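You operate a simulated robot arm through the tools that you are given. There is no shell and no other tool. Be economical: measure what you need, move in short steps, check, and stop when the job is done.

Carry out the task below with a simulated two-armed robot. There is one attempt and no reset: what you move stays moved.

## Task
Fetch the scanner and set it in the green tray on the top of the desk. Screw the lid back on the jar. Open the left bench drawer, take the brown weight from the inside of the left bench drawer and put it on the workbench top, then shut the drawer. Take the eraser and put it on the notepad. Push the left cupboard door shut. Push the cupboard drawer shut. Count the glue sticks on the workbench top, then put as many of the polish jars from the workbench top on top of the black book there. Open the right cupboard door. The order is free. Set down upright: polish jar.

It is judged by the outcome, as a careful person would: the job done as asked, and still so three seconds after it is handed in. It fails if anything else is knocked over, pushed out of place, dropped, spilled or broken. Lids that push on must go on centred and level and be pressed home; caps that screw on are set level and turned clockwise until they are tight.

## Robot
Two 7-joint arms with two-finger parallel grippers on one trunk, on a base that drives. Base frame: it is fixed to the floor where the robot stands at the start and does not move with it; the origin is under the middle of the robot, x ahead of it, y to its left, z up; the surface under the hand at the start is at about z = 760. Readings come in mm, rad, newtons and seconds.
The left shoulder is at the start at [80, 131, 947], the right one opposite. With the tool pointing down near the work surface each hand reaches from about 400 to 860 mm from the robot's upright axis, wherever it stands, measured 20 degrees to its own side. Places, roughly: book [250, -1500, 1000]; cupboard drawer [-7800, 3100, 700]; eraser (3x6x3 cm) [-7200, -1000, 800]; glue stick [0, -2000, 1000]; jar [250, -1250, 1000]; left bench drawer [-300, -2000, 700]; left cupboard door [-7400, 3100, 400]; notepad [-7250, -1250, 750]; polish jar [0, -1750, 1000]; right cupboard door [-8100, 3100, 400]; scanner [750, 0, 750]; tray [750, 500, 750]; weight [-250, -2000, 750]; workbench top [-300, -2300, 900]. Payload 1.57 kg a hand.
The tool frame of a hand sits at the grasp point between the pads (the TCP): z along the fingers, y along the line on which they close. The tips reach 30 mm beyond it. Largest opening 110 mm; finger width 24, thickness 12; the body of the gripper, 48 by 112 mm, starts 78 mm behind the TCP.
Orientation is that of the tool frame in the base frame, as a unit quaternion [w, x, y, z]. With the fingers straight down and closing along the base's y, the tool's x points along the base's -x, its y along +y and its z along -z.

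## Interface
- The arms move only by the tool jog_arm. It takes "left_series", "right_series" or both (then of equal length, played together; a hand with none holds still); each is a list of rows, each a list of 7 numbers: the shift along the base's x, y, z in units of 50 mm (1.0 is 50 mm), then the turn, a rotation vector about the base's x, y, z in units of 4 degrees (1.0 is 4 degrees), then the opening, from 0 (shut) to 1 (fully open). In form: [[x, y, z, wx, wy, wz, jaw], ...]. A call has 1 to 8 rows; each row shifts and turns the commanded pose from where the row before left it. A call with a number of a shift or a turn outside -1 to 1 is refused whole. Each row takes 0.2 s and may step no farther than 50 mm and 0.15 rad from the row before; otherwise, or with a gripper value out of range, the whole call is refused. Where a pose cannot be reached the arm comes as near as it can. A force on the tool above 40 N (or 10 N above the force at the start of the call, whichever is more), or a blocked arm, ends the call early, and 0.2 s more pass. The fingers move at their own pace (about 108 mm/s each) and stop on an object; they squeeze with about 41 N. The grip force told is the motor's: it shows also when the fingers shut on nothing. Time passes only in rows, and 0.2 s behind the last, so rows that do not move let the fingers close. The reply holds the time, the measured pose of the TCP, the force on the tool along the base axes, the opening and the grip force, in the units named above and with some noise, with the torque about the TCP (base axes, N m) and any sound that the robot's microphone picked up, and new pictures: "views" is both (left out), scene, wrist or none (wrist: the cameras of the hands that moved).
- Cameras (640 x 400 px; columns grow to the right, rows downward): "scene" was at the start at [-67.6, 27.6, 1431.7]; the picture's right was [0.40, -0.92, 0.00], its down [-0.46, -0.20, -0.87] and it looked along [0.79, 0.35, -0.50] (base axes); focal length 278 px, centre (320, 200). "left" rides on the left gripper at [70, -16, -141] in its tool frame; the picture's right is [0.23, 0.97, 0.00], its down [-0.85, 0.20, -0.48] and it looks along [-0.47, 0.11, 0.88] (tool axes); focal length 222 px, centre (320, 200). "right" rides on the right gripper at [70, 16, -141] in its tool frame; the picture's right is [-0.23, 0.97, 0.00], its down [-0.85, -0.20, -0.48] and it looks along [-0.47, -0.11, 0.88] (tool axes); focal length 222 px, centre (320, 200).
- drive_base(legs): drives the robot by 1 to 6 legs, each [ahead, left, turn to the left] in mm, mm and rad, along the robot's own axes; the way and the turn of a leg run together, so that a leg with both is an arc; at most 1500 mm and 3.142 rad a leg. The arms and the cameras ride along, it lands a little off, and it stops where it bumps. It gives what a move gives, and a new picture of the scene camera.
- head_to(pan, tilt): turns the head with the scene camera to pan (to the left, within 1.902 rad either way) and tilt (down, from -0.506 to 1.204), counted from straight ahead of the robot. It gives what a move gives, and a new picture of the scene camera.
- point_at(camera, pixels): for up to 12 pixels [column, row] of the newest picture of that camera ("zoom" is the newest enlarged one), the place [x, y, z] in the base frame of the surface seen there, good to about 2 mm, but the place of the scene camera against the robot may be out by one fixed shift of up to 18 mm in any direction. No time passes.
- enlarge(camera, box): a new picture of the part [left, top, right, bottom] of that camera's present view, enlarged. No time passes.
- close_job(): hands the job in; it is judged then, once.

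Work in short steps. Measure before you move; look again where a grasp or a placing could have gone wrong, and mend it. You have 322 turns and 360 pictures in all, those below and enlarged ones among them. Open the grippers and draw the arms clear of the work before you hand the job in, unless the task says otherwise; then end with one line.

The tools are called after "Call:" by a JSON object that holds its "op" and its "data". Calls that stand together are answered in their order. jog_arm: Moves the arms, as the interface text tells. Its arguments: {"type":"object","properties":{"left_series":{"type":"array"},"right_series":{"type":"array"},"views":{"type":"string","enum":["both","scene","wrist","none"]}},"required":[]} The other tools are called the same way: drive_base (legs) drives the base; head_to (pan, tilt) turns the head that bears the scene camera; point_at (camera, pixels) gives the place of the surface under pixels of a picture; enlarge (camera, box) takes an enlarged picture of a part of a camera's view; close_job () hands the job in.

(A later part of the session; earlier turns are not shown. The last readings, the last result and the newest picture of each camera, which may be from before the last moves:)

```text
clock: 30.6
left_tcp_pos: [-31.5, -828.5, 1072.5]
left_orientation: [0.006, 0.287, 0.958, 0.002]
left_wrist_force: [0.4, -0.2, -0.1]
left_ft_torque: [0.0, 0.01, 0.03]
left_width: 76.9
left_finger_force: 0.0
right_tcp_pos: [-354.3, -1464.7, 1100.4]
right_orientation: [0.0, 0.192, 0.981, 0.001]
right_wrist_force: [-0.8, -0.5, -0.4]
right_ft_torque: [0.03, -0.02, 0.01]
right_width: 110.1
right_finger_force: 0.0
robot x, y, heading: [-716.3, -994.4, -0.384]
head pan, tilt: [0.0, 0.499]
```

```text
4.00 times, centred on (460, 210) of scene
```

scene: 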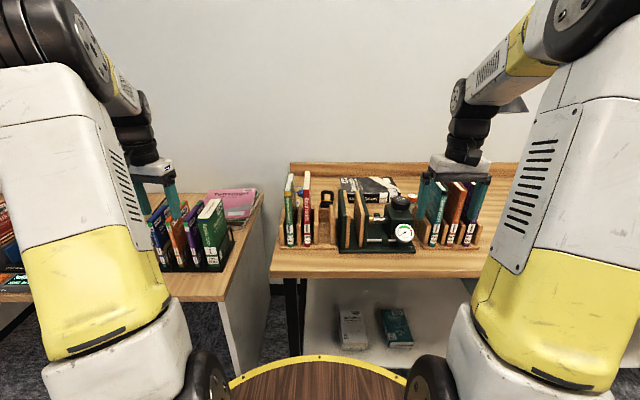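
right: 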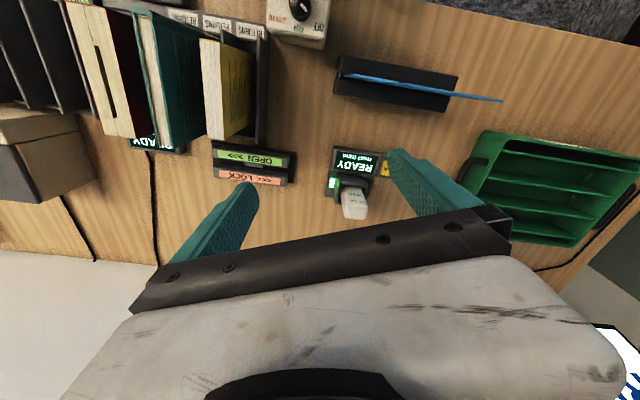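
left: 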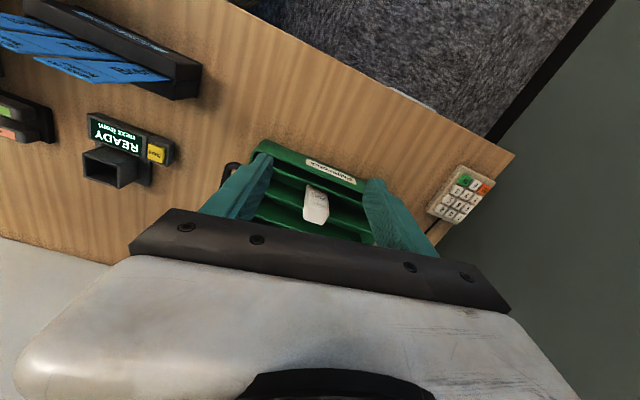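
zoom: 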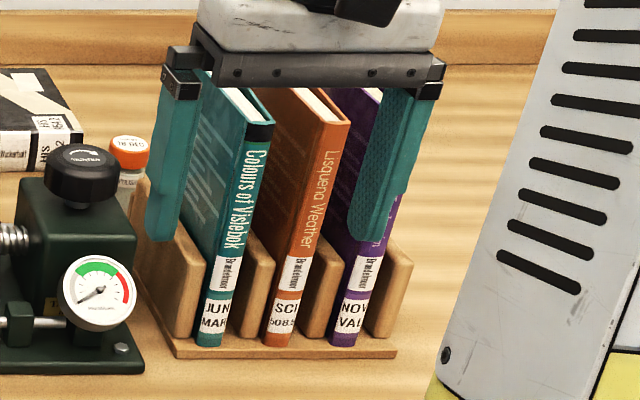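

I survey the rest of the bench by driving right 450 mm.

Call:
{"op": "drive_base", "data": {"legs": [[0, -450, 0]]}}

Call:
{"op": "enlarge", "data": {"camera": "scene", "box": [190, 130, 450, 290]}}

```text
clock: 33.3
left_tcp_pos: [-198.9, -1242.8, 1072.2]
left_orientation: [0.007, 0.289, 0.957, 0.002]
left_wrist_force: [0.7, 0.5, -0.4]
left_ft_torque: [0.01, 0.0, 0.0]
left_width: 77.1
left_finger_force: 0.1
right_tcp_pos: [-525.6, -1876.6, 1100.2]
right_orientation: [0.0, 0.193, 0.981, 0.0]
right_wrist_force: [-0.4, -0.1, 0.2]
right_ft_torque: [0.03, -0.01, -0.02]
right_width: 110.0
right_finger_force: 0.1
robot x, y, heading: [-881.1, -1405.3, -0.392]
head pan, tilt: [0.0, 0.499]
```

scene: 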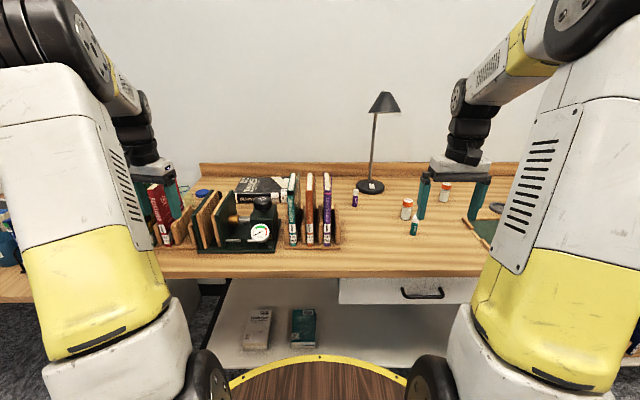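

```text
2.46 times, centred on (320, 210) of scene
```

zoom: 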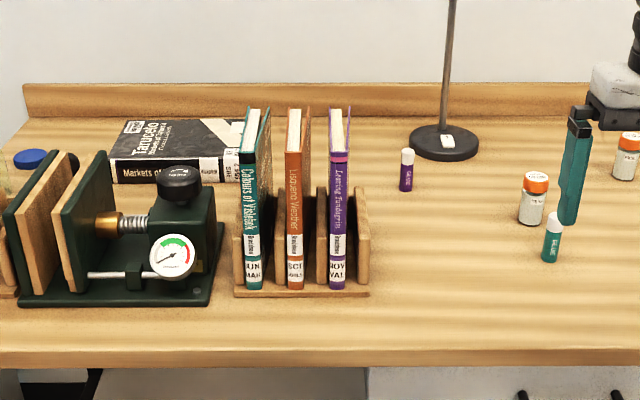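

Two glue sticks so far (purple (405,170), teal (552,237)); jars with orange lids at (532,200), (625,150). I go on right 450 mm.

Call:
{"op": "drive_base", "data": {"legs": [[0, -450, 0]]}}

Call:
{"op": "enlarge", "data": {"camera": "scene", "box": [190, 130, 450, 290]}}

```text
clock: 36.0
left_tcp_pos: [-369.6, -1661.1, 1073.0]
left_orientation: [0.006, 0.294, 0.956, 0.001]
left_wrist_force: [0.5, 0.5, 1.6]
left_ft_torque: [0.03, 0.01, -0.01]
left_width: 76.9
left_finger_force: 0.1
right_tcp_pos: [-701.0, -2293.5, 1100.0]
right_orientation: [0.0, 0.198, 0.98, 0.0]
right_wrist_force: [0.3, 0.0, 0.1]
right_ft_torque: [0.0, 0.01, -0.03]
right_width: 109.7
right_finger_force: 0.0
robot x, y, heading: [-1053.8, -1817.6, -0.4]
head pan, tilt: [0.0, 0.499]
```

scene: 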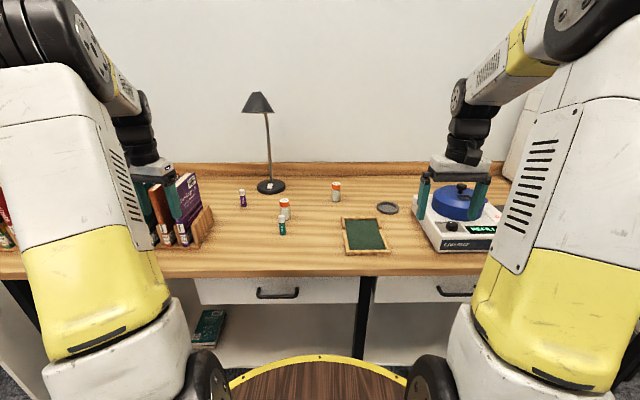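

```text
2.46 times, centred on (320, 210) of scene
```

zoom: 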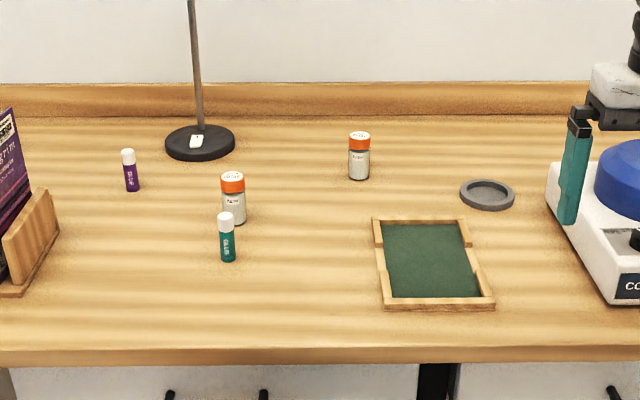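

I measure these items and glance farther right for more glue sticks.

Call:
{"op": "point_at", "data": {"camera": "scene", "pixels": [[242, 197], [284, 207], [282, 227], [336, 191], [277, 296], [259, 292], [298, 291], [340, 250], [345, 222], [385, 245], [250, 270], [335, 184]]}}

Call:
{"op": "drive_base", "data": {"legs": [[0, -550, 0]]}}

Call:
{"op": "enlarge", "data": {"camera": "scene", "box": [190, 130, 450, 290]}}

```text
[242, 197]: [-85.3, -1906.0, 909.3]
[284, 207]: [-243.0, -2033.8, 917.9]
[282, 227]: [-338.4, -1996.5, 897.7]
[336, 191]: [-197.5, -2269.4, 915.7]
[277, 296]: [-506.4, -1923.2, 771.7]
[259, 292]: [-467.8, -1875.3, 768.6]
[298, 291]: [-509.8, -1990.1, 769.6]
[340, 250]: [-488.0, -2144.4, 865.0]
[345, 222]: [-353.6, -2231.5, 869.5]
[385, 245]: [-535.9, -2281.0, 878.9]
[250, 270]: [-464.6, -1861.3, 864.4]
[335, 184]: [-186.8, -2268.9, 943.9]
```

```text
clock: 39.2
left_tcp_pos: [-582.0, -2167.0, 1072.1]
left_orientation: [0.007, 0.294, 0.956, 0.002]
left_wrist_force: [0.3, 0.6, -0.2]
left_ft_torque: [-0.02, 0.03, 0.02]
left_width: 77.0
left_finger_force: 0.1
right_tcp_pos: [-916.7, -2797.9, 1100.4]
right_orientation: [0.0, 0.2, 0.98, -0.001]
right_wrist_force: [0.6, 0.3, -0.1]
right_ft_torque: [-0.03, 0.02, 0.01]
right_width: 110.0
right_finger_force: 0.0
robot x, y, heading: [-1269.5, -2320.3, -0.401]
head pan, tilt: [0.0, 0.499]
```

scene: 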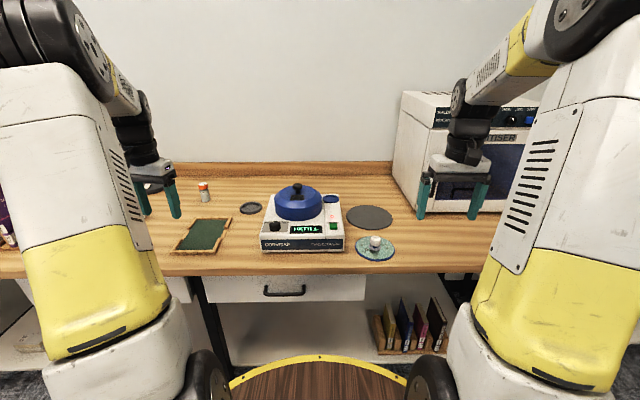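

```text
2.46 times, centred on (320, 210) of scene
```

zoom: 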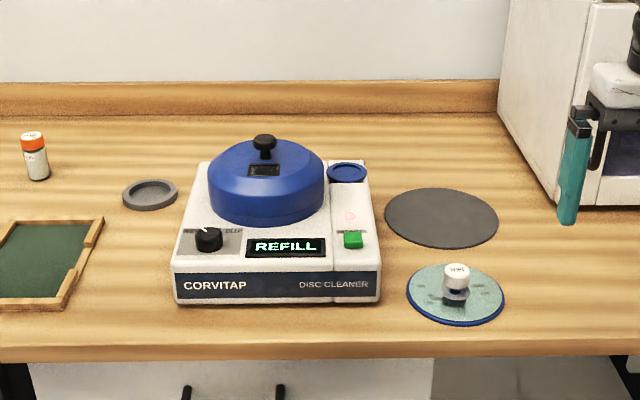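

No more glue sticks here (white cap is part of the disc). Total seen: 2 so far. Now the drawer: handle ≈ (−506,−1923,770). I drive back 150 and left 830, so it's ahead-right of the robot, and look down at it.

Call:
{"op": "drive_base", "data": {"legs": [[-150, 0, 0], [0, 829, 0]]}}

Call:
{"op": "jog_arm", "data": {"right_series": [[0, 0, 0, 0.4, -1, -0.76, 0.4], [0, 0, 0, 0.4, -1, -0.76, 0.4], [0, 0, 0, 0.4, -1, -0.76, 0.4], [0, 0, 0, 0.4, -1, -0.76, 0.4], [0, 0, 0, 0.4, -1, -0.76, 0.4], [0, 0, 0, 0.4, -1, -0.76, 0.4], [0, 0, 0, 0.4, -1, -0.76, 0.4], [0, 0, 0, 0.4, -1, -0.76, 0.4]], "views": "none"}}

```text
clock: 44.5
left_tcp_pos: [-390.0, -1368.0, 1071.8]
left_orientation: [0.005, 0.302, 0.953, 0.002]
left_wrist_force: [-0.6, -0.3, 0.2]
left_ft_torque: [0.0, 0.0, 0.0]
left_width: 77.1
left_finger_force: 0.0
right_tcp_pos: [-733.6, -1993.7, 1099.9]
right_orientation: [0.0, 0.208, 0.978, 0.0]
right_wrist_force: [-0.5, 0.9, 0.1]
right_ft_torque: [0.01, -0.03, 0.02]
right_width: 110.0
right_finger_force: 0.1
robot x, y, heading: [-1079.2, -1512.9, -0.421]
head pan, tilt: [0.0, 0.499]
```

scene: 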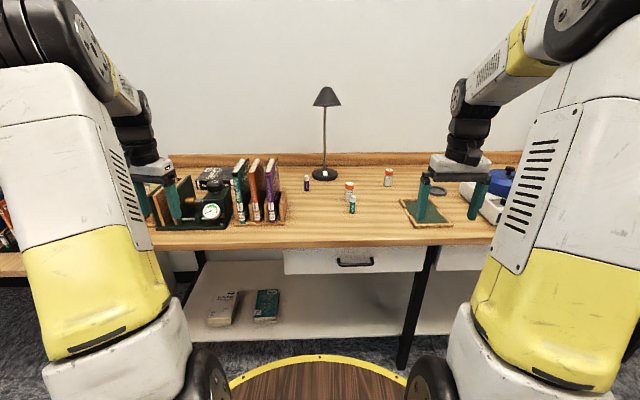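

```text
clock: 46.3
left_tcp_pos: [-390.6, -1368.5, 1072.0]
left_orientation: [0.006, 0.303, 0.953, 0.001]
left_wrist_force: [0.1, 0.8, -0.1]
left_ft_torque: [-0.02, 0.03, 0.02]
left_width: 77.2
left_finger_force: 0.0
right_tcp_pos: [-732.9, -1994.2, 1099.9]
right_orientation: [0.246, 0.397, 0.869, 0.164]
right_wrist_force: [0.0, -0.9, 0.4]
right_ft_torque: [-0.03, 0.0, -0.06]
right_width: 43.9
right_finger_force: 0.0
robot x, y, heading: [-1080.1, -1510.6, -0.42]
head pan, tilt: [0.0, 0.499]
```

The rotation proceeds without a reach complaint; I continue it.

Call:
{"op": "jog_arm", "data": {"right_series": [[0, 0, 0, 0.4, -1, -0.76, 0.4], [0, 0, 0, 0.4, -1, -0.76, 0.4], [0, 0, 0, 0.4, -1, -0.76, 0.4], [0, 0, 0, 0.4, -1, -0.76, 0.4], [0, 0, 0, 0.4, -1, -0.76, 0.4], [0, 0, 0, 0.4, -1, -0.76, 0.4], [0, 0, 0, 0.4, -1, -0.76, 0.4], [0, 0, 0, 0.4, -1, -0.76, 0.4]], "views": "none"}}

Call:
{"op": "jog_arm", "data": {"right_series": [[0, 0, 0, 0.4, -1, -0.76, 0.4], [0, 0, 0, 0.4, -1, -0.76, 0.4], [0, 0, 0, 0.4, -1, -0.76, 0.4], [0, 0, 0, 0.4, -1, -0.76, 0.4], [0, 0, 0, 0.4, -1, -0.76, 0.4], [0, 0, 0, 0.4, -1, -0.76, 0.4], [0, 0, 0, 0.4, -0.8, -0.6, 0.4], [0, 0, 0, 0, 0, 0, 0.4]]}}

```text
clock: 48.1
left_tcp_pos: [-390.1, -1367.6, 1073.3]
left_orientation: [0.006, 0.303, 0.953, 0.002]
left_wrist_force: [0.6, 0.0, 0.1]
left_ft_torque: [0.03, 0.0, 0.0]
left_width: 77.2
left_finger_force: 0.0
right_tcp_pos: [-733.8, -1993.1, 1100.3]
right_orientation: [0.456, 0.532, 0.644, 0.305]
right_wrist_force: [0.2, 0.5, 0.7]
right_ft_torque: [0.01, 0.04, -0.02]
right_width: 43.9
right_finger_force: 0.1
robot x, y, heading: [-1081.7, -1515.6, -0.415]
head pan, tilt: [0.0, 0.499]
```

```text
clock: 49.9
left_tcp_pos: [-390.2, -1366.6, 1070.8]
left_orientation: [0.006, 0.302, 0.953, 0.002]
left_wrist_force: [0.5, 0.2, -0.1]
left_ft_torque: [-0.04, -0.01, 0.02]
left_width: 77.1
left_finger_force: 0.1
right_tcp_pos: [-712.5, -2040.2, 1107.9]
right_orientation: [0.586, 0.593, 0.383, 0.397]
right_wrist_force: [-0.9, 0.1, 0.2]
right_ft_torque: [-0.02, -0.02, 0.02]
right_width: 43.9
right_finger_force: 0.1
right hand out of reach, approached as far as the arm can: row 3, 4, 5, 6, 7
robot x, y, heading: [-1083.2, -1511.9, -0.421]
head pan, tilt: [0.0, 0.499]
```

scene: 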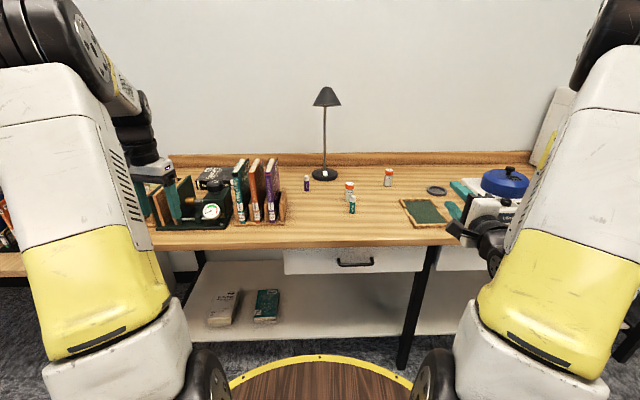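
right: 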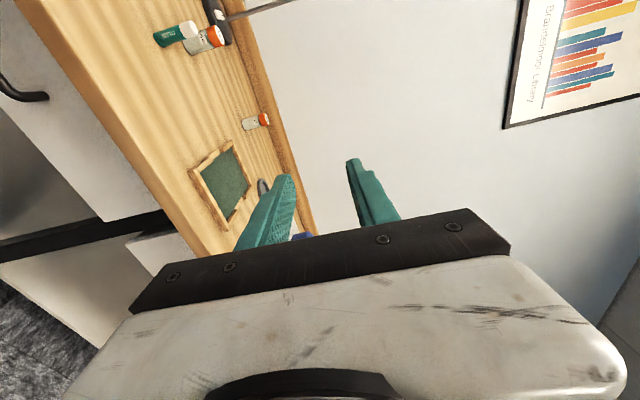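

Tool now points forward with the fingers closing vertically. I lower the right hand to about z 775.

Call:
{"op": "jog_arm", "data": {"right_series": [[0, 0, -0.9, 0, 0, 0, 0.4], [0, 0, -0.9, 0, 0, 0, 0.4], [0, 0, -0.9, 0, 0, 0, 0.4], [0, 0, -0.9, 0, 0, 0, 0.4], [0, 0, -0.9, 0, 0, 0, 0.4], [0, 0, -0.9, 0, 0, 0, 0.4], [0, 0, -0.9, 0, 0, 0, 0.4], [0, 0, 0, 0, 0, 0, 0.4]], "views": "wrist"}}

Call:
{"op": "point_at", "data": {"camera": "scene", "pixels": [[339, 261], [356, 264], [372, 261], [300, 262], [410, 258], [286, 248]]}}

Call:
{"op": "enlarge", "data": {"camera": "scene", "box": [280, 160, 440, 280]}}

```text
clock: 51.7
left_tcp_pos: [-390.7, -1368.2, 1072.0]
left_orientation: [0.006, 0.302, 0.953, 0.002]
left_wrist_force: [-0.6, -0.3, -0.1]
left_ft_torque: [0.0, 0.0, -0.01]
left_width: 77.2
left_finger_force: 0.1
right_tcp_pos: [-712.3, -2038.7, 792.3]
right_orientation: [0.587, 0.593, 0.383, 0.396]
right_wrist_force: [-0.7, -0.4, -0.1]
right_ft_torque: [-0.02, 0.03, 0.0]
right_width: 43.9
right_finger_force: 0.0
robot x, y, heading: [-1080.8, -1510.7, -0.418]
head pan, tilt: [0.0, 0.499]
```

right: 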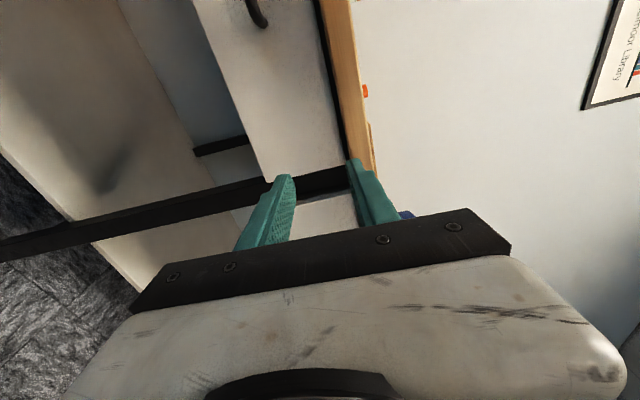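

```text
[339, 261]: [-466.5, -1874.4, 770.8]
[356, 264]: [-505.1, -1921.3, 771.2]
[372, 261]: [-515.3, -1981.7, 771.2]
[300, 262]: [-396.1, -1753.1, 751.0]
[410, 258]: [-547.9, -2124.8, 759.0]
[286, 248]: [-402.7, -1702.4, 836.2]
```

```text
3.33 times, centred on (360, 220) of scene
```

zoom: 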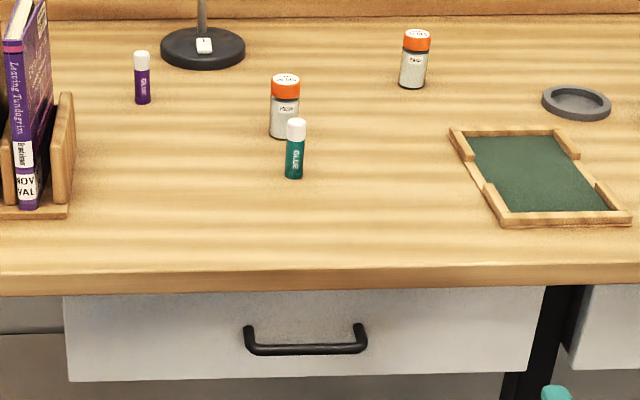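

Handle mid is ≈ (−505,−1925,771), drawer face heading ≈ −0.39. I correct heading and drive left ~180 mm so that the hand lines up with the handle, still ~100 mm short.

Call:
{"op": "drive_base", "data": {"legs": [[0, 0, 0.027], [0, 190, 0]]}}

Call:
{"op": "jog_arm", "data": {"right_series": [[0, 0, -0.4, 0, 0, 0, 0.5], [0, 0, 0, 0, 0, 0, 0.5]], "views": "wrist"}}

```text
clock: 53.7
left_tcp_pos: [-320.1, -1168.2, 1072.1]
left_orientation: [0.006, 0.289, 0.957, 0.002]
left_wrist_force: [-0.4, 0.7, 0.3]
left_ft_torque: [-0.01, -0.01, 0.0]
left_width: 76.8
left_finger_force: 0.0
right_tcp_pos: [-621.7, -1849.2, 793.3]
right_orientation: [0.581, 0.589, 0.39, 0.404]
right_wrist_force: [-0.4, -0.3, 0.0]
right_ft_torque: [-0.02, -0.01, 0.01]
right_width: 44.4
right_finger_force: 0.1
robot x, y, heading: [-1005.7, -1332.0, -0.392]
head pan, tilt: [0.0, 0.499]
```

scene: 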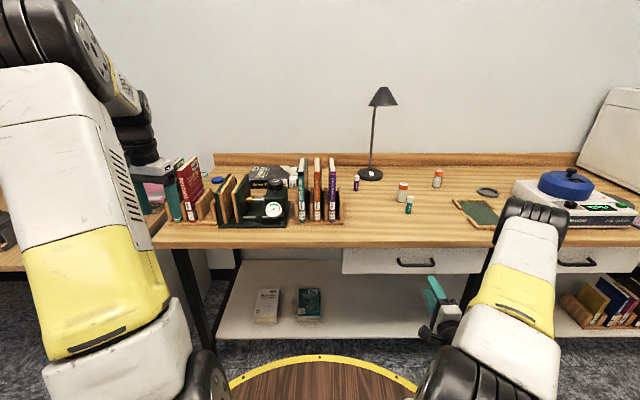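

```text
clock: 54.3
left_tcp_pos: [-320.8, -1168.7, 1071.0]
left_orientation: [0.006, 0.29, 0.957, 0.002]
left_wrist_force: [-0.3, -0.9, -0.6]
left_ft_torque: [0.04, 0.01, 0.01]
left_width: 76.8
left_finger_force: 0.1
right_tcp_pos: [-623.5, -1848.8, 773.1]
right_orientation: [0.582, 0.589, 0.391, 0.403]
right_wrist_force: [0.6, 0.1, 0.5]
right_ft_torque: [0.01, -0.02, -0.02]
right_width: 55.1
right_finger_force: 0.1
robot x, y, heading: [-1000.7, -1331.6, -0.387]
head pan, tilt: [0.0, 0.499]
```

right: 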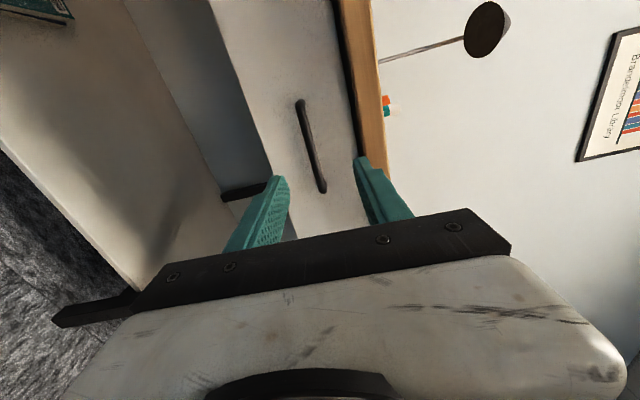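

The handle is visible in the right wrist picture at (299,103)–(321,190). I measure it.

Call:
{"op": "point_at", "data": {"camera": "right", "pixels": [[299, 110], [305, 130], [311, 150], [316, 168], [321, 188], [290, 130], [330, 150], [300, 200]]}}

```text
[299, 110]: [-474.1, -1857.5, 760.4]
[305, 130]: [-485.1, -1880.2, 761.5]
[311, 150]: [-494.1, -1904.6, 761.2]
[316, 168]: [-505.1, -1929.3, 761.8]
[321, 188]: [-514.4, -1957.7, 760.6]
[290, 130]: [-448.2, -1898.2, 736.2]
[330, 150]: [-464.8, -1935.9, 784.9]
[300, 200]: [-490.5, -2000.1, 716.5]
```

Handle centre (−494,−1905,761); the hand is in line laterally. I drive ahead 95 mm, then lower 12 mm.

Call:
{"op": "drive_base", "data": {"legs": [[95, 0, 0]]}}

Call:
{"op": "jog_arm", "data": {"right_series": [[0, 0, -0.24, 0, 0, 0, 0.5], [0, 0, 0, 0, 0, 0, 0.5]], "views": "wrist"}}

Call:
{"op": "point_at", "data": {"camera": "right", "pixels": [[310, 150], [315, 170], [320, 190], [325, 205]]}}

```text
clock: 55.4
left_tcp_pos: [-232.0, -1204.8, 1071.4]
left_orientation: [0.006, 0.289, 0.957, 0.002]
left_wrist_force: [0.1, -0.5, -0.2]
left_ft_torque: [0.0, 0.03, -0.02]
left_width: 77.0
left_finger_force: 0.0
right_tcp_pos: [-535.4, -1885.1, 772.3]
right_orientation: [0.582, 0.589, 0.39, 0.404]
right_wrist_force: [1.0, 0.1, -0.3]
right_ft_torque: [0.04, 0.0, 0.02]
right_width: 55.0
right_finger_force: 0.0
robot x, y, heading: [-919.4, -1374.4, -0.386]
head pan, tilt: [0.0, 0.499]
```

scene: 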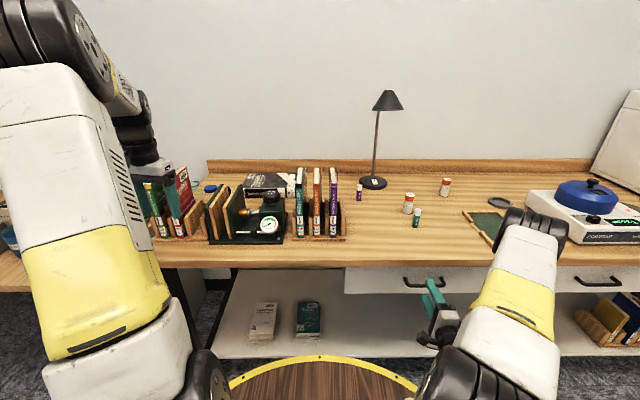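

```text
clock: 56.0
left_tcp_pos: [-232.5, -1205.6, 1071.7]
left_orientation: [0.005, 0.289, 0.957, 0.002]
left_wrist_force: [-0.4, -0.2, 0.9]
left_ft_torque: [0.03, 0.0, -0.01]
left_width: 77.1
left_finger_force: 0.1
right_tcp_pos: [-537.2, -1886.4, 761.0]
right_orientation: [0.582, 0.588, 0.391, 0.403]
right_wrist_force: [1.0, -0.1, -1.3]
right_ft_torque: [0.01, 0.0, 0.0]
right_width: 55.1
right_finger_force: 0.1
robot x, y, heading: [-919.7, -1364.8, -0.391]
head pan, tilt: [0.0, 0.499]
```

right: 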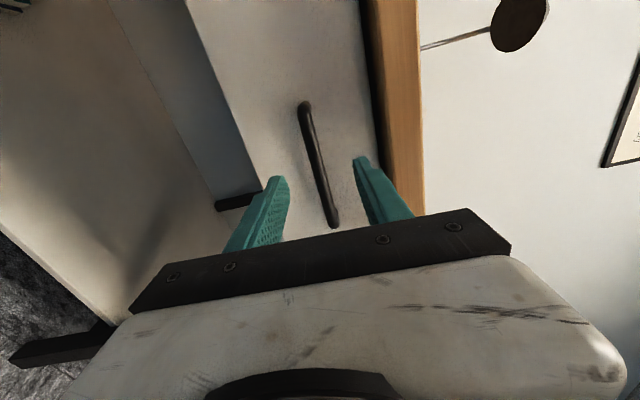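

```text
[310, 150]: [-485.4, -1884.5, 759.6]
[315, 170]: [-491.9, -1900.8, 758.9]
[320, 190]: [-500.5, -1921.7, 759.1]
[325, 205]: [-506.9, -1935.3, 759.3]
```

The bar sits 47 mm ahead at the same height. I go ahead 44 mm and close.

Call:
{"op": "jog_arm", "data": {"right_series": [[0.41, -0.17, -0.02, 0, 0, 0, 0.5], [0.4, -0.16, 0, 0, 0, 0, 0.5], [0, 0, 0, 0, 0, 0, 0.5], [0, 0, 0, 0, 0, 0, 0], [0, 0, 0, 0, 0, 0, 0], [0, 0, 0, 0, 0, 0, 0]], "views": "wrist"}}

```text
clock: 57.4
left_tcp_pos: [-231.9, -1205.0, 1071.6]
left_orientation: [0.007, 0.289, 0.957, 0.002]
left_wrist_force: [0.0, 0.1, -0.3]
left_ft_torque: [-0.04, 0.01, -0.01]
left_width: 76.9
left_finger_force: 0.2
right_tcp_pos: [-495.9, -1900.3, 759.5]
right_orientation: [0.582, 0.589, 0.391, 0.403]
right_wrist_force: [1.0, 0.6, -1.5]
right_ft_torque: [-0.67, 0.28, -0.09]
right_width: 12.1
right_finger_force: 29.1
robot x, y, heading: [-917.5, -1367.1, -0.383]
head pan, tilt: [0.0, 0.499]
```

right: 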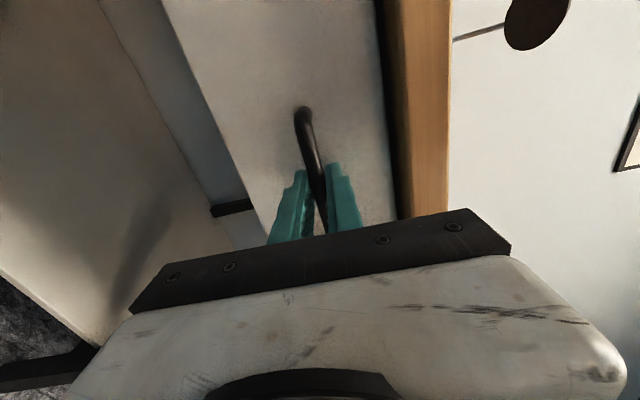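

The bar (12 mm) is gripped. I pull by driving back 150 mm first.

Call:
{"op": "drive_base", "data": {"legs": [[-150, 0, 0]]}}

```text
clock: 58.8
left_tcp_pos: [-373.0, -1147.4, 1073.0]
left_orientation: [0.007, 0.289, 0.957, 0.001]
left_wrist_force: [0.2, -0.5, 0.1]
left_ft_torque: [0.0, -0.01, 0.02]
left_width: 77.0
left_finger_force: 0.1
right_tcp_pos: [-637.0, -1843.2, 759.9]
right_orientation: [0.583, 0.589, 0.39, 0.402]
right_wrist_force: [-2.2, -6.4, -2.0]
right_ft_torque: [-0.69, 0.29, -0.15]
right_width: 12.2
right_finger_force: 29.5
robot x, y, heading: [-1057.7, -1309.1, -0.394]
head pan, tilt: [0.0, 0.499]
```

scene: 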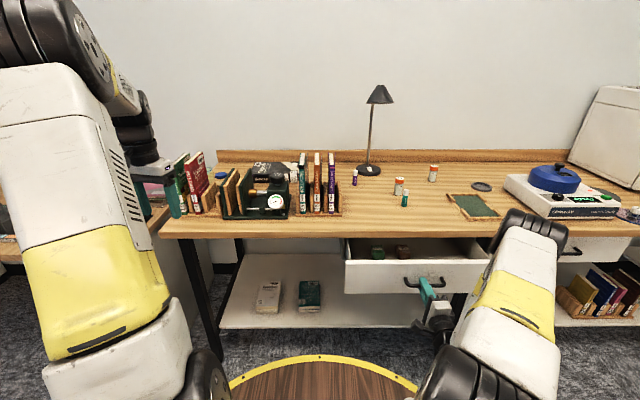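

It opens; weights at (378,252) green and (402,252) brown. I pull 130 mm more.

Call:
{"op": "drive_base", "data": {"legs": [[-120, 0, 0]]}}

Call:
{"op": "enlarge", "data": {"camera": "scene", "box": [340, 210, 500, 310]}}

```text
clock: 60.0
left_tcp_pos: [-483.8, -1101.7, 1071.7]
left_orientation: [0.006, 0.289, 0.957, 0.003]
left_wrist_force: [-0.5, 0.3, -0.4]
left_ft_torque: [0.03, 0.01, 0.0]
left_width: 77.0
left_finger_force: 0.1
right_tcp_pos: [-745.6, -1799.5, 761.1]
right_orientation: [0.583, 0.589, 0.39, 0.401]
right_wrist_force: [-4.8, -13.0, -1.6]
right_ft_torque: [-0.67, 0.3, -0.35]
right_width: 12.0
right_finger_force: 28.8
robot x, y, heading: [-1168.1, -1264.9, -0.394]
head pan, tilt: [0.0, 0.499]
```

scene: 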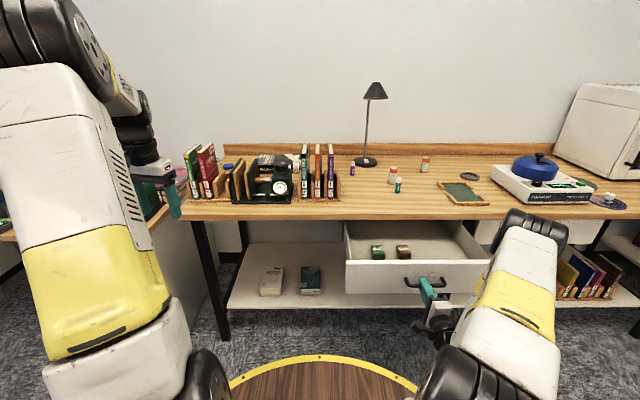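

```text
4.00 times, centred on (420, 260) of scene
```

zoom: 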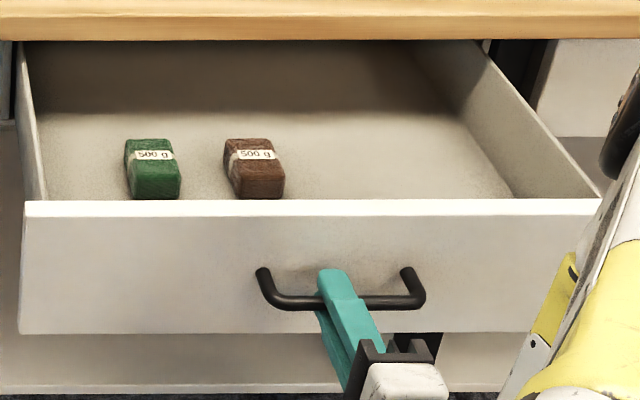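

The brown weight is at (402,252). I measure weights, drawer rim and floor.

Call:
{"op": "point_at", "data": {"camera": "zoom", "pixels": [[252, 146], [258, 175], [240, 155], [275, 150], [150, 150], [200, 205], [45, 190], [350, 160], [560, 175], [30, 60], [252, 190], [300, 30]]}}

```text
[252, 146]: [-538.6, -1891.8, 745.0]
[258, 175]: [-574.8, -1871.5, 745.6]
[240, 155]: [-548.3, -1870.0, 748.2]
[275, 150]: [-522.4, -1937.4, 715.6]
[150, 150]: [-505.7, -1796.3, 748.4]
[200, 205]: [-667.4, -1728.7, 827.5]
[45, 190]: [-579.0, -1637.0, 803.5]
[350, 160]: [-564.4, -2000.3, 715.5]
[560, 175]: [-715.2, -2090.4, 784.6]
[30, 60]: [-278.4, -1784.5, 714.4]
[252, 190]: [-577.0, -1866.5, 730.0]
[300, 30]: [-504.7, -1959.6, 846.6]
```

I release the handle, back off, and drive right so that the left hand can reach the weight (weight ≈ f 188, u 1933 in bench terms).

Call:
{"op": "jog_arm", "data": {"right_series": [[0, 0, 0, 0, 0, 0, 0.5], [0, 0, 0, 0, 0, 0, 0.5], [0, 0, 0, 0, 0, 0, 0.5]], "views": "none"}}

Call:
{"op": "drive_base", "data": {"legs": [[-150, 0, 0], [0, -470, 0], [300, 0, 0]]}}

Call:
{"op": "head_to", "data": {"pan": 0, "tilt": 0.8}}

```text
clock: 60.8
left_tcp_pos: [-482.3, -1101.8, 1071.7]
left_orientation: [0.005, 0.288, 0.958, 0.002]
left_wrist_force: [0.5, 0.5, -0.3]
left_ft_torque: [0.01, 0.05, 0.01]
left_width: 76.8
left_finger_force: 0.1
right_tcp_pos: [-744.4, -1798.7, 760.4]
right_orientation: [0.583, 0.589, 0.39, 0.401]
right_wrist_force: [-0.6, 0.0, -0.8]
right_ft_torque: [0.02, -0.01, 0.02]
right_width: 55.0
right_finger_force: 0.0
robot x, y, heading: [-1167.3, -1267.8, -0.39]
head pan, tilt: [0.0, 0.499]
```

```text
clock: 62.3
left_tcp_pos: [-560.8, -1137.3, 1070.4]
left_orientation: [0.005, 0.325, 0.946, 0.003]
left_wrist_force: [-0.1, 0.1, -0.3]
left_ft_torque: [-0.01, 0.0, -0.02]
left_width: 77.1
left_finger_force: 0.2
right_tcp_pos: [-875.3, -1812.5, 760.7]
right_orientation: [0.597, 0.603, 0.367, 0.38]
right_wrist_force: [0.3, -1.1, -0.4]
right_ft_torque: [-0.03, 0.02, -0.01]
right_width: 55.2
right_finger_force: 0.0
robot x, y, heading: [-1258.7, -1250.6, -0.463]
head pan, tilt: [0.0, 0.499]
stopped in leg 1: the robot was blocked; the commanded pose is now the measured one
```

scene: 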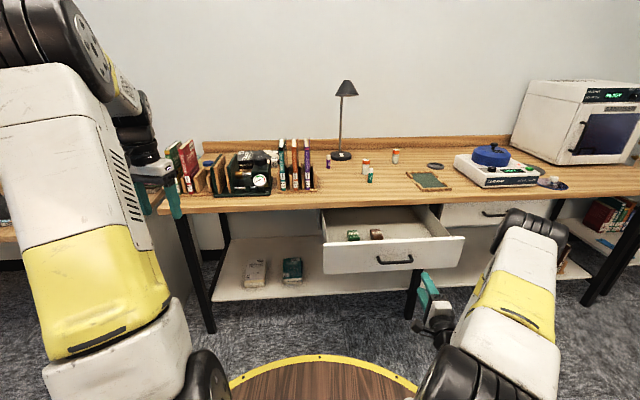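

```text
clock: 63.1
left_tcp_pos: [-560.9, -1136.8, 1070.9]
left_orientation: [0.006, 0.325, 0.946, 0.001]
left_wrist_force: [-0.1, 0.9, -0.1]
left_ft_torque: [-0.03, 0.04, -0.03]
left_width: 76.9
left_finger_force: 0.2
right_tcp_pos: [-875.0, -1811.7, 760.8]
right_orientation: [0.597, 0.603, 0.367, 0.38]
right_wrist_force: [0.8, 0.3, -0.8]
right_ft_torque: [-0.01, 0.01, 0.01]
right_width: 54.8
right_finger_force: 0.1
robot x, y, heading: [-1253.8, -1251.6, -0.466]
head pan, tilt: [0.0, 0.799]
```

scene: 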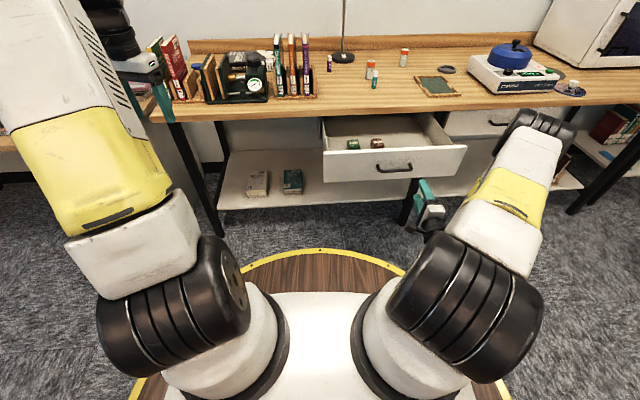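

The base bumped something behind it. I look around to see what.

Call:
{"op": "head_to", "data": {"pan": 1.9, "tilt": 0.6}}

Call:
{"op": "head_to", "data": {"pan": -1.9, "tilt": 0.6}}

```text
clock: 65.0
left_tcp_pos: [-560.2, -1137.2, 1071.3]
left_orientation: [0.006, 0.326, 0.945, 0.001]
left_wrist_force: [-1.3, -0.2, 0.0]
left_ft_torque: [0.01, 0.0, 0.01]
left_width: 77.0
left_finger_force: 0.1
right_tcp_pos: [-874.9, -1810.7, 760.3]
right_orientation: [0.598, 0.603, 0.368, 0.38]
right_wrist_force: [-0.3, 0.0, -0.4]
right_ft_torque: [-0.04, -0.01, 0.04]
right_width: 55.2
right_finger_force: 0.0
robot x, y, heading: [-1253.7, -1249.5, -0.464]
head pan, tilt: [1.901, 0.6]
```

scene: 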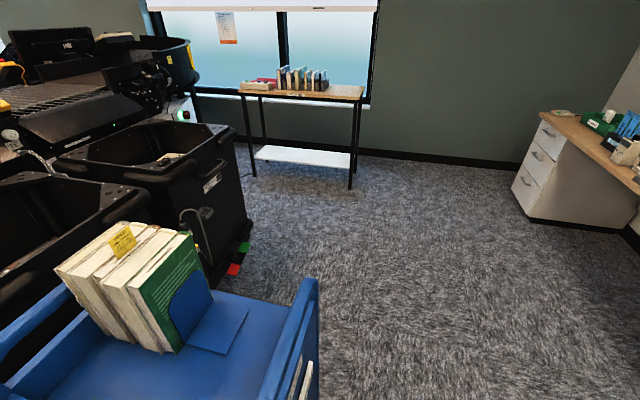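

```text
clock: 68.1
left_tcp_pos: [-561.2, -1138.3, 1071.9]
left_orientation: [0.006, 0.325, 0.946, 0.0]
left_wrist_force: [-0.3, 0.5, -0.3]
left_ft_torque: [0.02, -0.01, 0.0]
left_width: 76.8
left_finger_force: 0.1
right_tcp_pos: [-875.7, -1811.1, 760.5]
right_orientation: [0.597, 0.604, 0.368, 0.38]
right_wrist_force: [-0.8, -0.1, -0.5]
right_ft_torque: [-0.03, 0.01, 0.02]
right_width: 54.8
right_finger_force: 0.1
robot x, y, heading: [-1255.5, -1244.6, -0.464]
head pan, tilt: [-1.901, 0.6]
```

scene: 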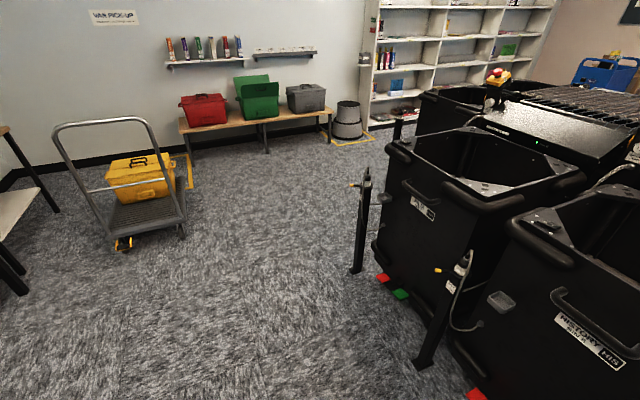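

Behind are bins and a blue cart; I mustn't back further. I move ahead 30, straighten the heading, and drive right.

Call:
{"op": "drive_base", "data": {"legs": [[30, 0, 0], [0, 0, 0.072], [0, -480, 0]]}}

Call:
{"op": "head_to", "data": {"pan": 0, "tilt": 0.7}}

```text
clock: 71.8
left_tcp_pos: [-724.2, -1535.6, 1071.7]
left_orientation: [0.006, 0.289, 0.957, 0.001]
left_wrist_force: [0.4, -0.3, 0.6]
left_ft_torque: [0.0, 0.02, 0.03]
left_width: 77.1
left_finger_force: 0.0
right_tcp_pos: [-986.5, -2231.4, 760.4]
right_orientation: [0.582, 0.589, 0.391, 0.402]
right_wrist_force: [0.0, 0.4, -0.8]
right_ft_torque: [0.0, 0.01, 0.0]
right_width: 54.9
right_finger_force: 0.1
robot x, y, heading: [-1406.7, -1700.4, -0.392]
head pan, tilt: [-1.901, 0.6]
```

scene: 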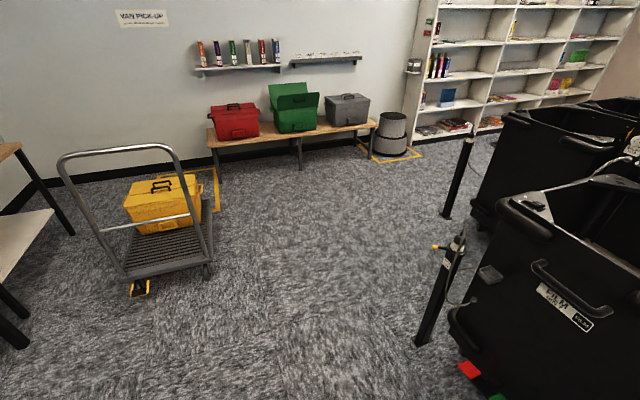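

```text
clock: 73.7
left_tcp_pos: [-725.7, -1535.8, 1070.6]
left_orientation: [0.006, 0.289, 0.957, 0.0]
left_wrist_force: [-0.3, -0.4, 0.4]
left_ft_torque: [0.01, -0.04, -0.01]
left_width: 77.2
left_finger_force: 0.1
right_tcp_pos: [-986.5, -2232.0, 760.6]
right_orientation: [0.582, 0.588, 0.39, 0.403]
right_wrist_force: [-0.1, -0.4, 0.8]
right_ft_torque: [0.01, -0.03, 0.02]
right_width: 55.0
right_finger_force: 0.0
robot x, y, heading: [-1413.4, -1699.1, -0.383]
head pan, tilt: [0.0, 0.7]
```

scene: 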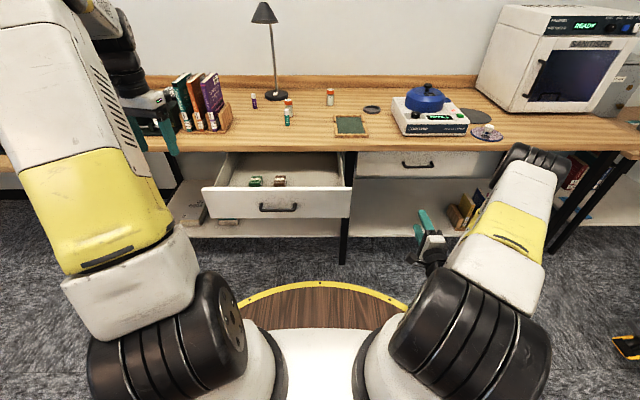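

Clear. I drive ahead 240 mm and bring the left hand toward above the weight.

Call:
{"op": "drive_base", "data": {"legs": [[240, 0, 0]]}}

Call:
{"op": "enlarge", "data": {"camera": "scene", "box": [190, 130, 370, 260]}}

```text
clock: 75.5
left_tcp_pos: [-505.8, -1629.4, 1071.9]
left_orientation: [0.006, 0.291, 0.957, 0.002]
left_wrist_force: [-0.7, 0.1, 0.3]
left_ft_torque: [0.01, 0.0, 0.01]
left_width: 76.9
left_finger_force: 0.1
right_tcp_pos: [-770.4, -2322.9, 760.5]
right_orientation: [0.583, 0.59, 0.389, 0.401]
right_wrist_force: [0.2, 0.2, 0.2]
right_ft_torque: [0.0, 0.03, 0.0]
right_width: 54.6
right_finger_force: 0.2
robot x, y, heading: [-1191.5, -1790.3, -0.393]
head pan, tilt: [0.0, 0.7]
```

scene: 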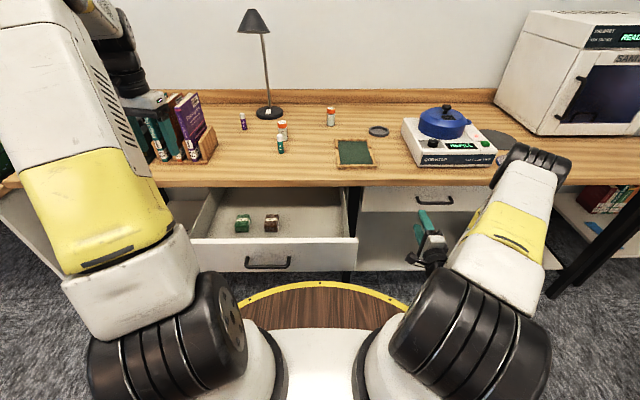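

```text
3.08 times, centred on (280, 195) of scene
```

zoom: 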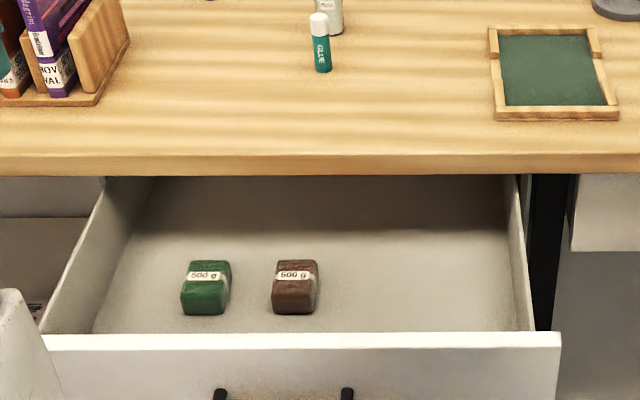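

I bring the left hand over the weight (shift right 234 mm, undo the extra yaw) at the present height.

Call:
{"op": "jog_arm", "data": {"left_series": [[-0.36, -0.87, 0, 0, 0, 0.7, 0.6], [-0.36, -0.87, 0, 0, 0, 0.7, 0.6], [-0.36, -0.87, 0, 0, 0, 0.7, 0.6], [-0.36, -0.87, 0, 0, 0, 0.7, 0.6], [-0.36, -0.87, 0, 0, 0, 0, 0.6], [0, 0, -0.9, 0, 0, 0, 0.6], [0, 0, -0.9, 0, 0, 0, 0.6], [0, 0, 0, 0, 0, 0, 0.6]], "views": "wrist"}}

```text
clock: 77.2
left_tcp_pos: [-594.7, -1846.6, 978.7]
left_orientation: [0.005, 0.196, 0.981, 0.003]
left_wrist_force: [0.2, 0.1, -0.9]
left_ft_torque: [0.03, -0.05, 0.0]
left_width: 66.1
left_finger_force: 0.0
right_tcp_pos: [-771.9, -2324.4, 761.9]
right_orientation: [0.584, 0.59, 0.389, 0.4]
right_wrist_force: [-0.1, -0.7, -0.4]
right_ft_torque: [-0.01, -0.02, 0.04]
right_width: 55.3
right_finger_force: 0.0
robot x, y, heading: [-1190.2, -1792.1, -0.393]
head pan, tilt: [0.0, 0.7]
```

left: 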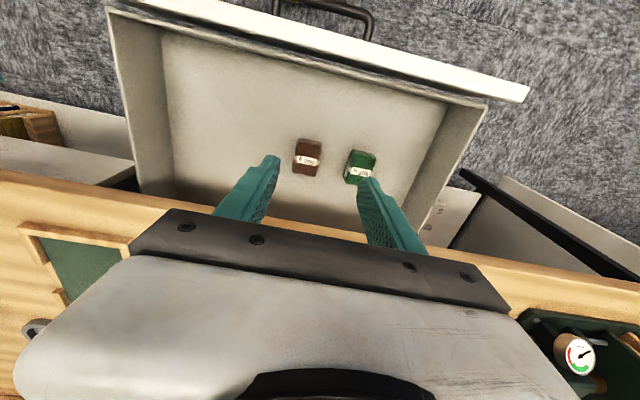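

The brown weight is at (307,156) in the left wrist view. I measure its corners.

Call:
{"op": "point_at", "data": {"camera": "left", "pixels": [[298, 140], [320, 145], [294, 170], [316, 175], [307, 150], [308, 165], [270, 150], [350, 155], [345, 178], [200, 165], [330, 70]]}}

Call:
{"op": "enlarge", "data": {"camera": "left", "box": [240, 100, 400, 220]}}

```text
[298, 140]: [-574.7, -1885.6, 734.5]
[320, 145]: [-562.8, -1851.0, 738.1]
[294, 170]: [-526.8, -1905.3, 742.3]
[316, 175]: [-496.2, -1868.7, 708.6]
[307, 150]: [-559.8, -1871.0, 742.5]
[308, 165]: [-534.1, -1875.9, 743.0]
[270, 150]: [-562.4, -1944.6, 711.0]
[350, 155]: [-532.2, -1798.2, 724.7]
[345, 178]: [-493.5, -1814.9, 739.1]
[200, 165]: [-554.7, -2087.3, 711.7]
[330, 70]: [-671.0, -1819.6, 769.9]
```

```text
3.33 times, centred on (320, 160) of left
```

zoom: 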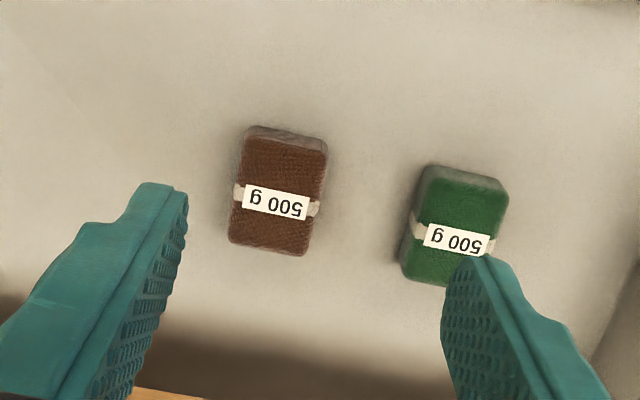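

Brown weight centre ≈ (−545,−1878), top z 742, floor 711, aligned with the hand. I move over it and descend to TCP z≈746, then close.

Call:
{"op": "jog_arm", "data": {"left_series": [[0.5, -0.31, -0.3, 0, 0, 0, 0.6], [0.49, -0.32, -0.3, 0, 0, 0, 0.6], [0, 0, -0.9, 0, 0, 0, 0.6], [0, 0, -0.9, 0, 0, 0, 0.6], [0, 0, -0.9, 0, 0, 0, 0.6], [0, 0, -0.6, 0, 0, 0, 0.6], [0, 0, 0, 0, 0, 0, 0.6]], "views": "wrist"}}

```text
clock: 78.8
left_tcp_pos: [-546.0, -1879.9, 785.2]
left_orientation: [0.006, 0.196, 0.981, 0.002]
left_wrist_force: [0.2, -0.1, 0.0]
left_ft_torque: [-0.01, -0.04, 0.03]
left_width: 65.8
left_finger_force: 0.0
right_tcp_pos: [-770.1, -2324.3, 759.8]
right_orientation: [0.583, 0.59, 0.389, 0.401]
right_wrist_force: [0.4, 0.6, -0.3]
right_ft_torque: [0.0, -0.01, -0.03]
right_width: 55.0
right_finger_force: 0.0
robot x, y, heading: [-1192.3, -1794.6, -0.398]
head pan, tilt: [0.0, 0.7]
```

left: 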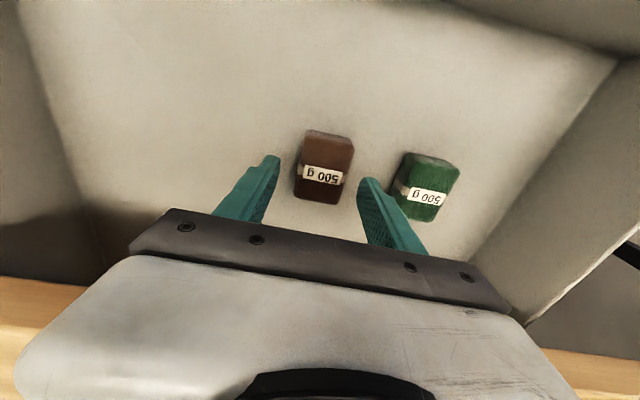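

Well centred. Descend 39 mm and close.

Call:
{"op": "jog_arm", "data": {"left_series": [[0, 0, -0.5, 0, 0, 0, 0.6], [0, 0, -0.28, 0, 0, 0, 0.6], [0, 0, 0, 0, 0, 0, 0.6], [0, 0, 0, 0, 0, 0, 0], [0, 0, 0, 0, 0, 0, 0], [0, 0, 0, 0, 0, 0, 0]], "views": "wrist"}}

```text
clock: 80.2
left_tcp_pos: [-546.4, -1878.5, 745.8]
left_orientation: [0.006, 0.196, 0.981, 0.003]
left_wrist_force: [1.8, 2.0, 0.7]
left_ft_torque: [-0.07, -0.04, 0.04]
left_width: 45.6
left_finger_force: 41.7
right_tcp_pos: [-771.4, -2323.2, 760.1]
right_orientation: [0.583, 0.589, 0.39, 0.401]
right_wrist_force: [-0.3, 0.5, 0.0]
right_ft_torque: [0.01, -0.01, 0.01]
right_width: 55.1
right_finger_force: 0.0
robot x, y, heading: [-1188.6, -1791.6, -0.398]
head pan, tilt: [0.0, 0.7]
```

left: 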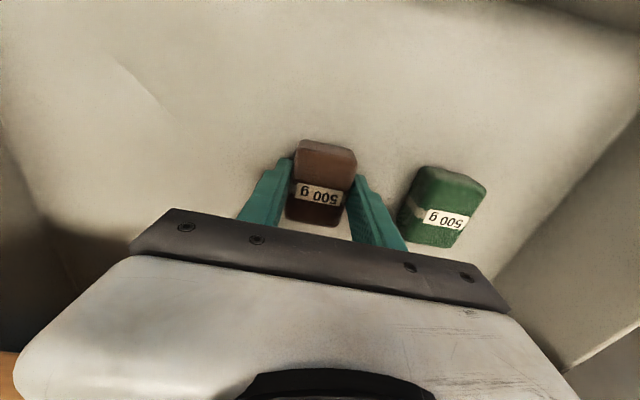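

Gripped (45.6 mm). I lift it straight up to z≈1075 and query the free bench spot near (240–255,165) in the scene picture.

Call:
{"op": "jog_arm", "data": {"left_series": [[0, 0, 0.5, 0, 0, 0, 0], [0, 0, 0.8, 0, 0, 0, 0], [0, 0, 0.9, 0, 0, 0, 0], [0, 0, 0.9, 0, 0, 0, 0], [0, 0, 0.9, 0, 0, 0, 0], [0, 0, 0.9, 0, 0, 0, 0], [0, 0, 0.9, 0, 0, 0, 0], [0, 0, 0, 0, 0, 0, 0]], "views": "both"}}

Call:
{"op": "point_at", "data": {"camera": "scene", "pixels": [[245, 165], [230, 165], [250, 150], [250, 184], [280, 145], [350, 184], [330, 160], [300, 170]]}}

```text
clock: 82.0
left_tcp_pos: [-544.9, -1878.5, 1036.5]
left_orientation: [0.005, 0.196, 0.981, 0.003]
left_wrist_force: [-0.3, 0.5, -4.5]
left_ft_torque: [0.0, -0.01, 0.02]
left_width: 45.7
left_finger_force: 41.4
right_tcp_pos: [-770.8, -2324.0, 759.7]
right_orientation: [0.583, 0.59, 0.389, 0.401]
right_wrist_force: [0.9, 0.3, 0.0]
right_ft_torque: [0.02, -0.01, -0.02]
right_width: 54.9
right_finger_force: 0.1
robot x, y, heading: [-1190.3, -1790.2, -0.393]
head pan, tilt: [0.0, 0.7]
```

scene: 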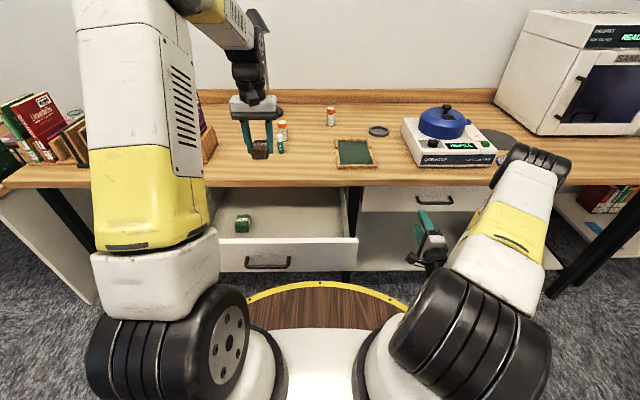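
left: 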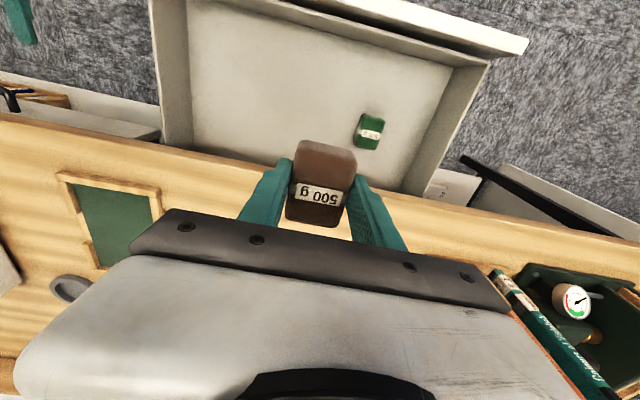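

```text
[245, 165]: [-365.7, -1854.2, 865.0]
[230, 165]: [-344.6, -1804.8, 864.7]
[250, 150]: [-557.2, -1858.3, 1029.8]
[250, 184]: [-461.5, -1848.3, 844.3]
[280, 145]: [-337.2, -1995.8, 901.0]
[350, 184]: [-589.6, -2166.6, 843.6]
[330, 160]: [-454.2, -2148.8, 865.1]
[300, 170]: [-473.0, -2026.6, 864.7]
```

I measure bench surface with the left wrist camera, near the free area between green tray and books.

Call:
{"op": "point_at", "data": {"camera": "left", "pixels": [[230, 175], [420, 220], [440, 235], [210, 190], [160, 190], [60, 175], [500, 275], [440, 210]]}}

```text
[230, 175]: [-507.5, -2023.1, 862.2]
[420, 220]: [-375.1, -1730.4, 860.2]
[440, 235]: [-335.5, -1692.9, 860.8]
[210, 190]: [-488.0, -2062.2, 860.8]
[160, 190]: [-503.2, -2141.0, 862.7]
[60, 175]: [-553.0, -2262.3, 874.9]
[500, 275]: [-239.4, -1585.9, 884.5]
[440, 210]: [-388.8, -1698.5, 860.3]
```

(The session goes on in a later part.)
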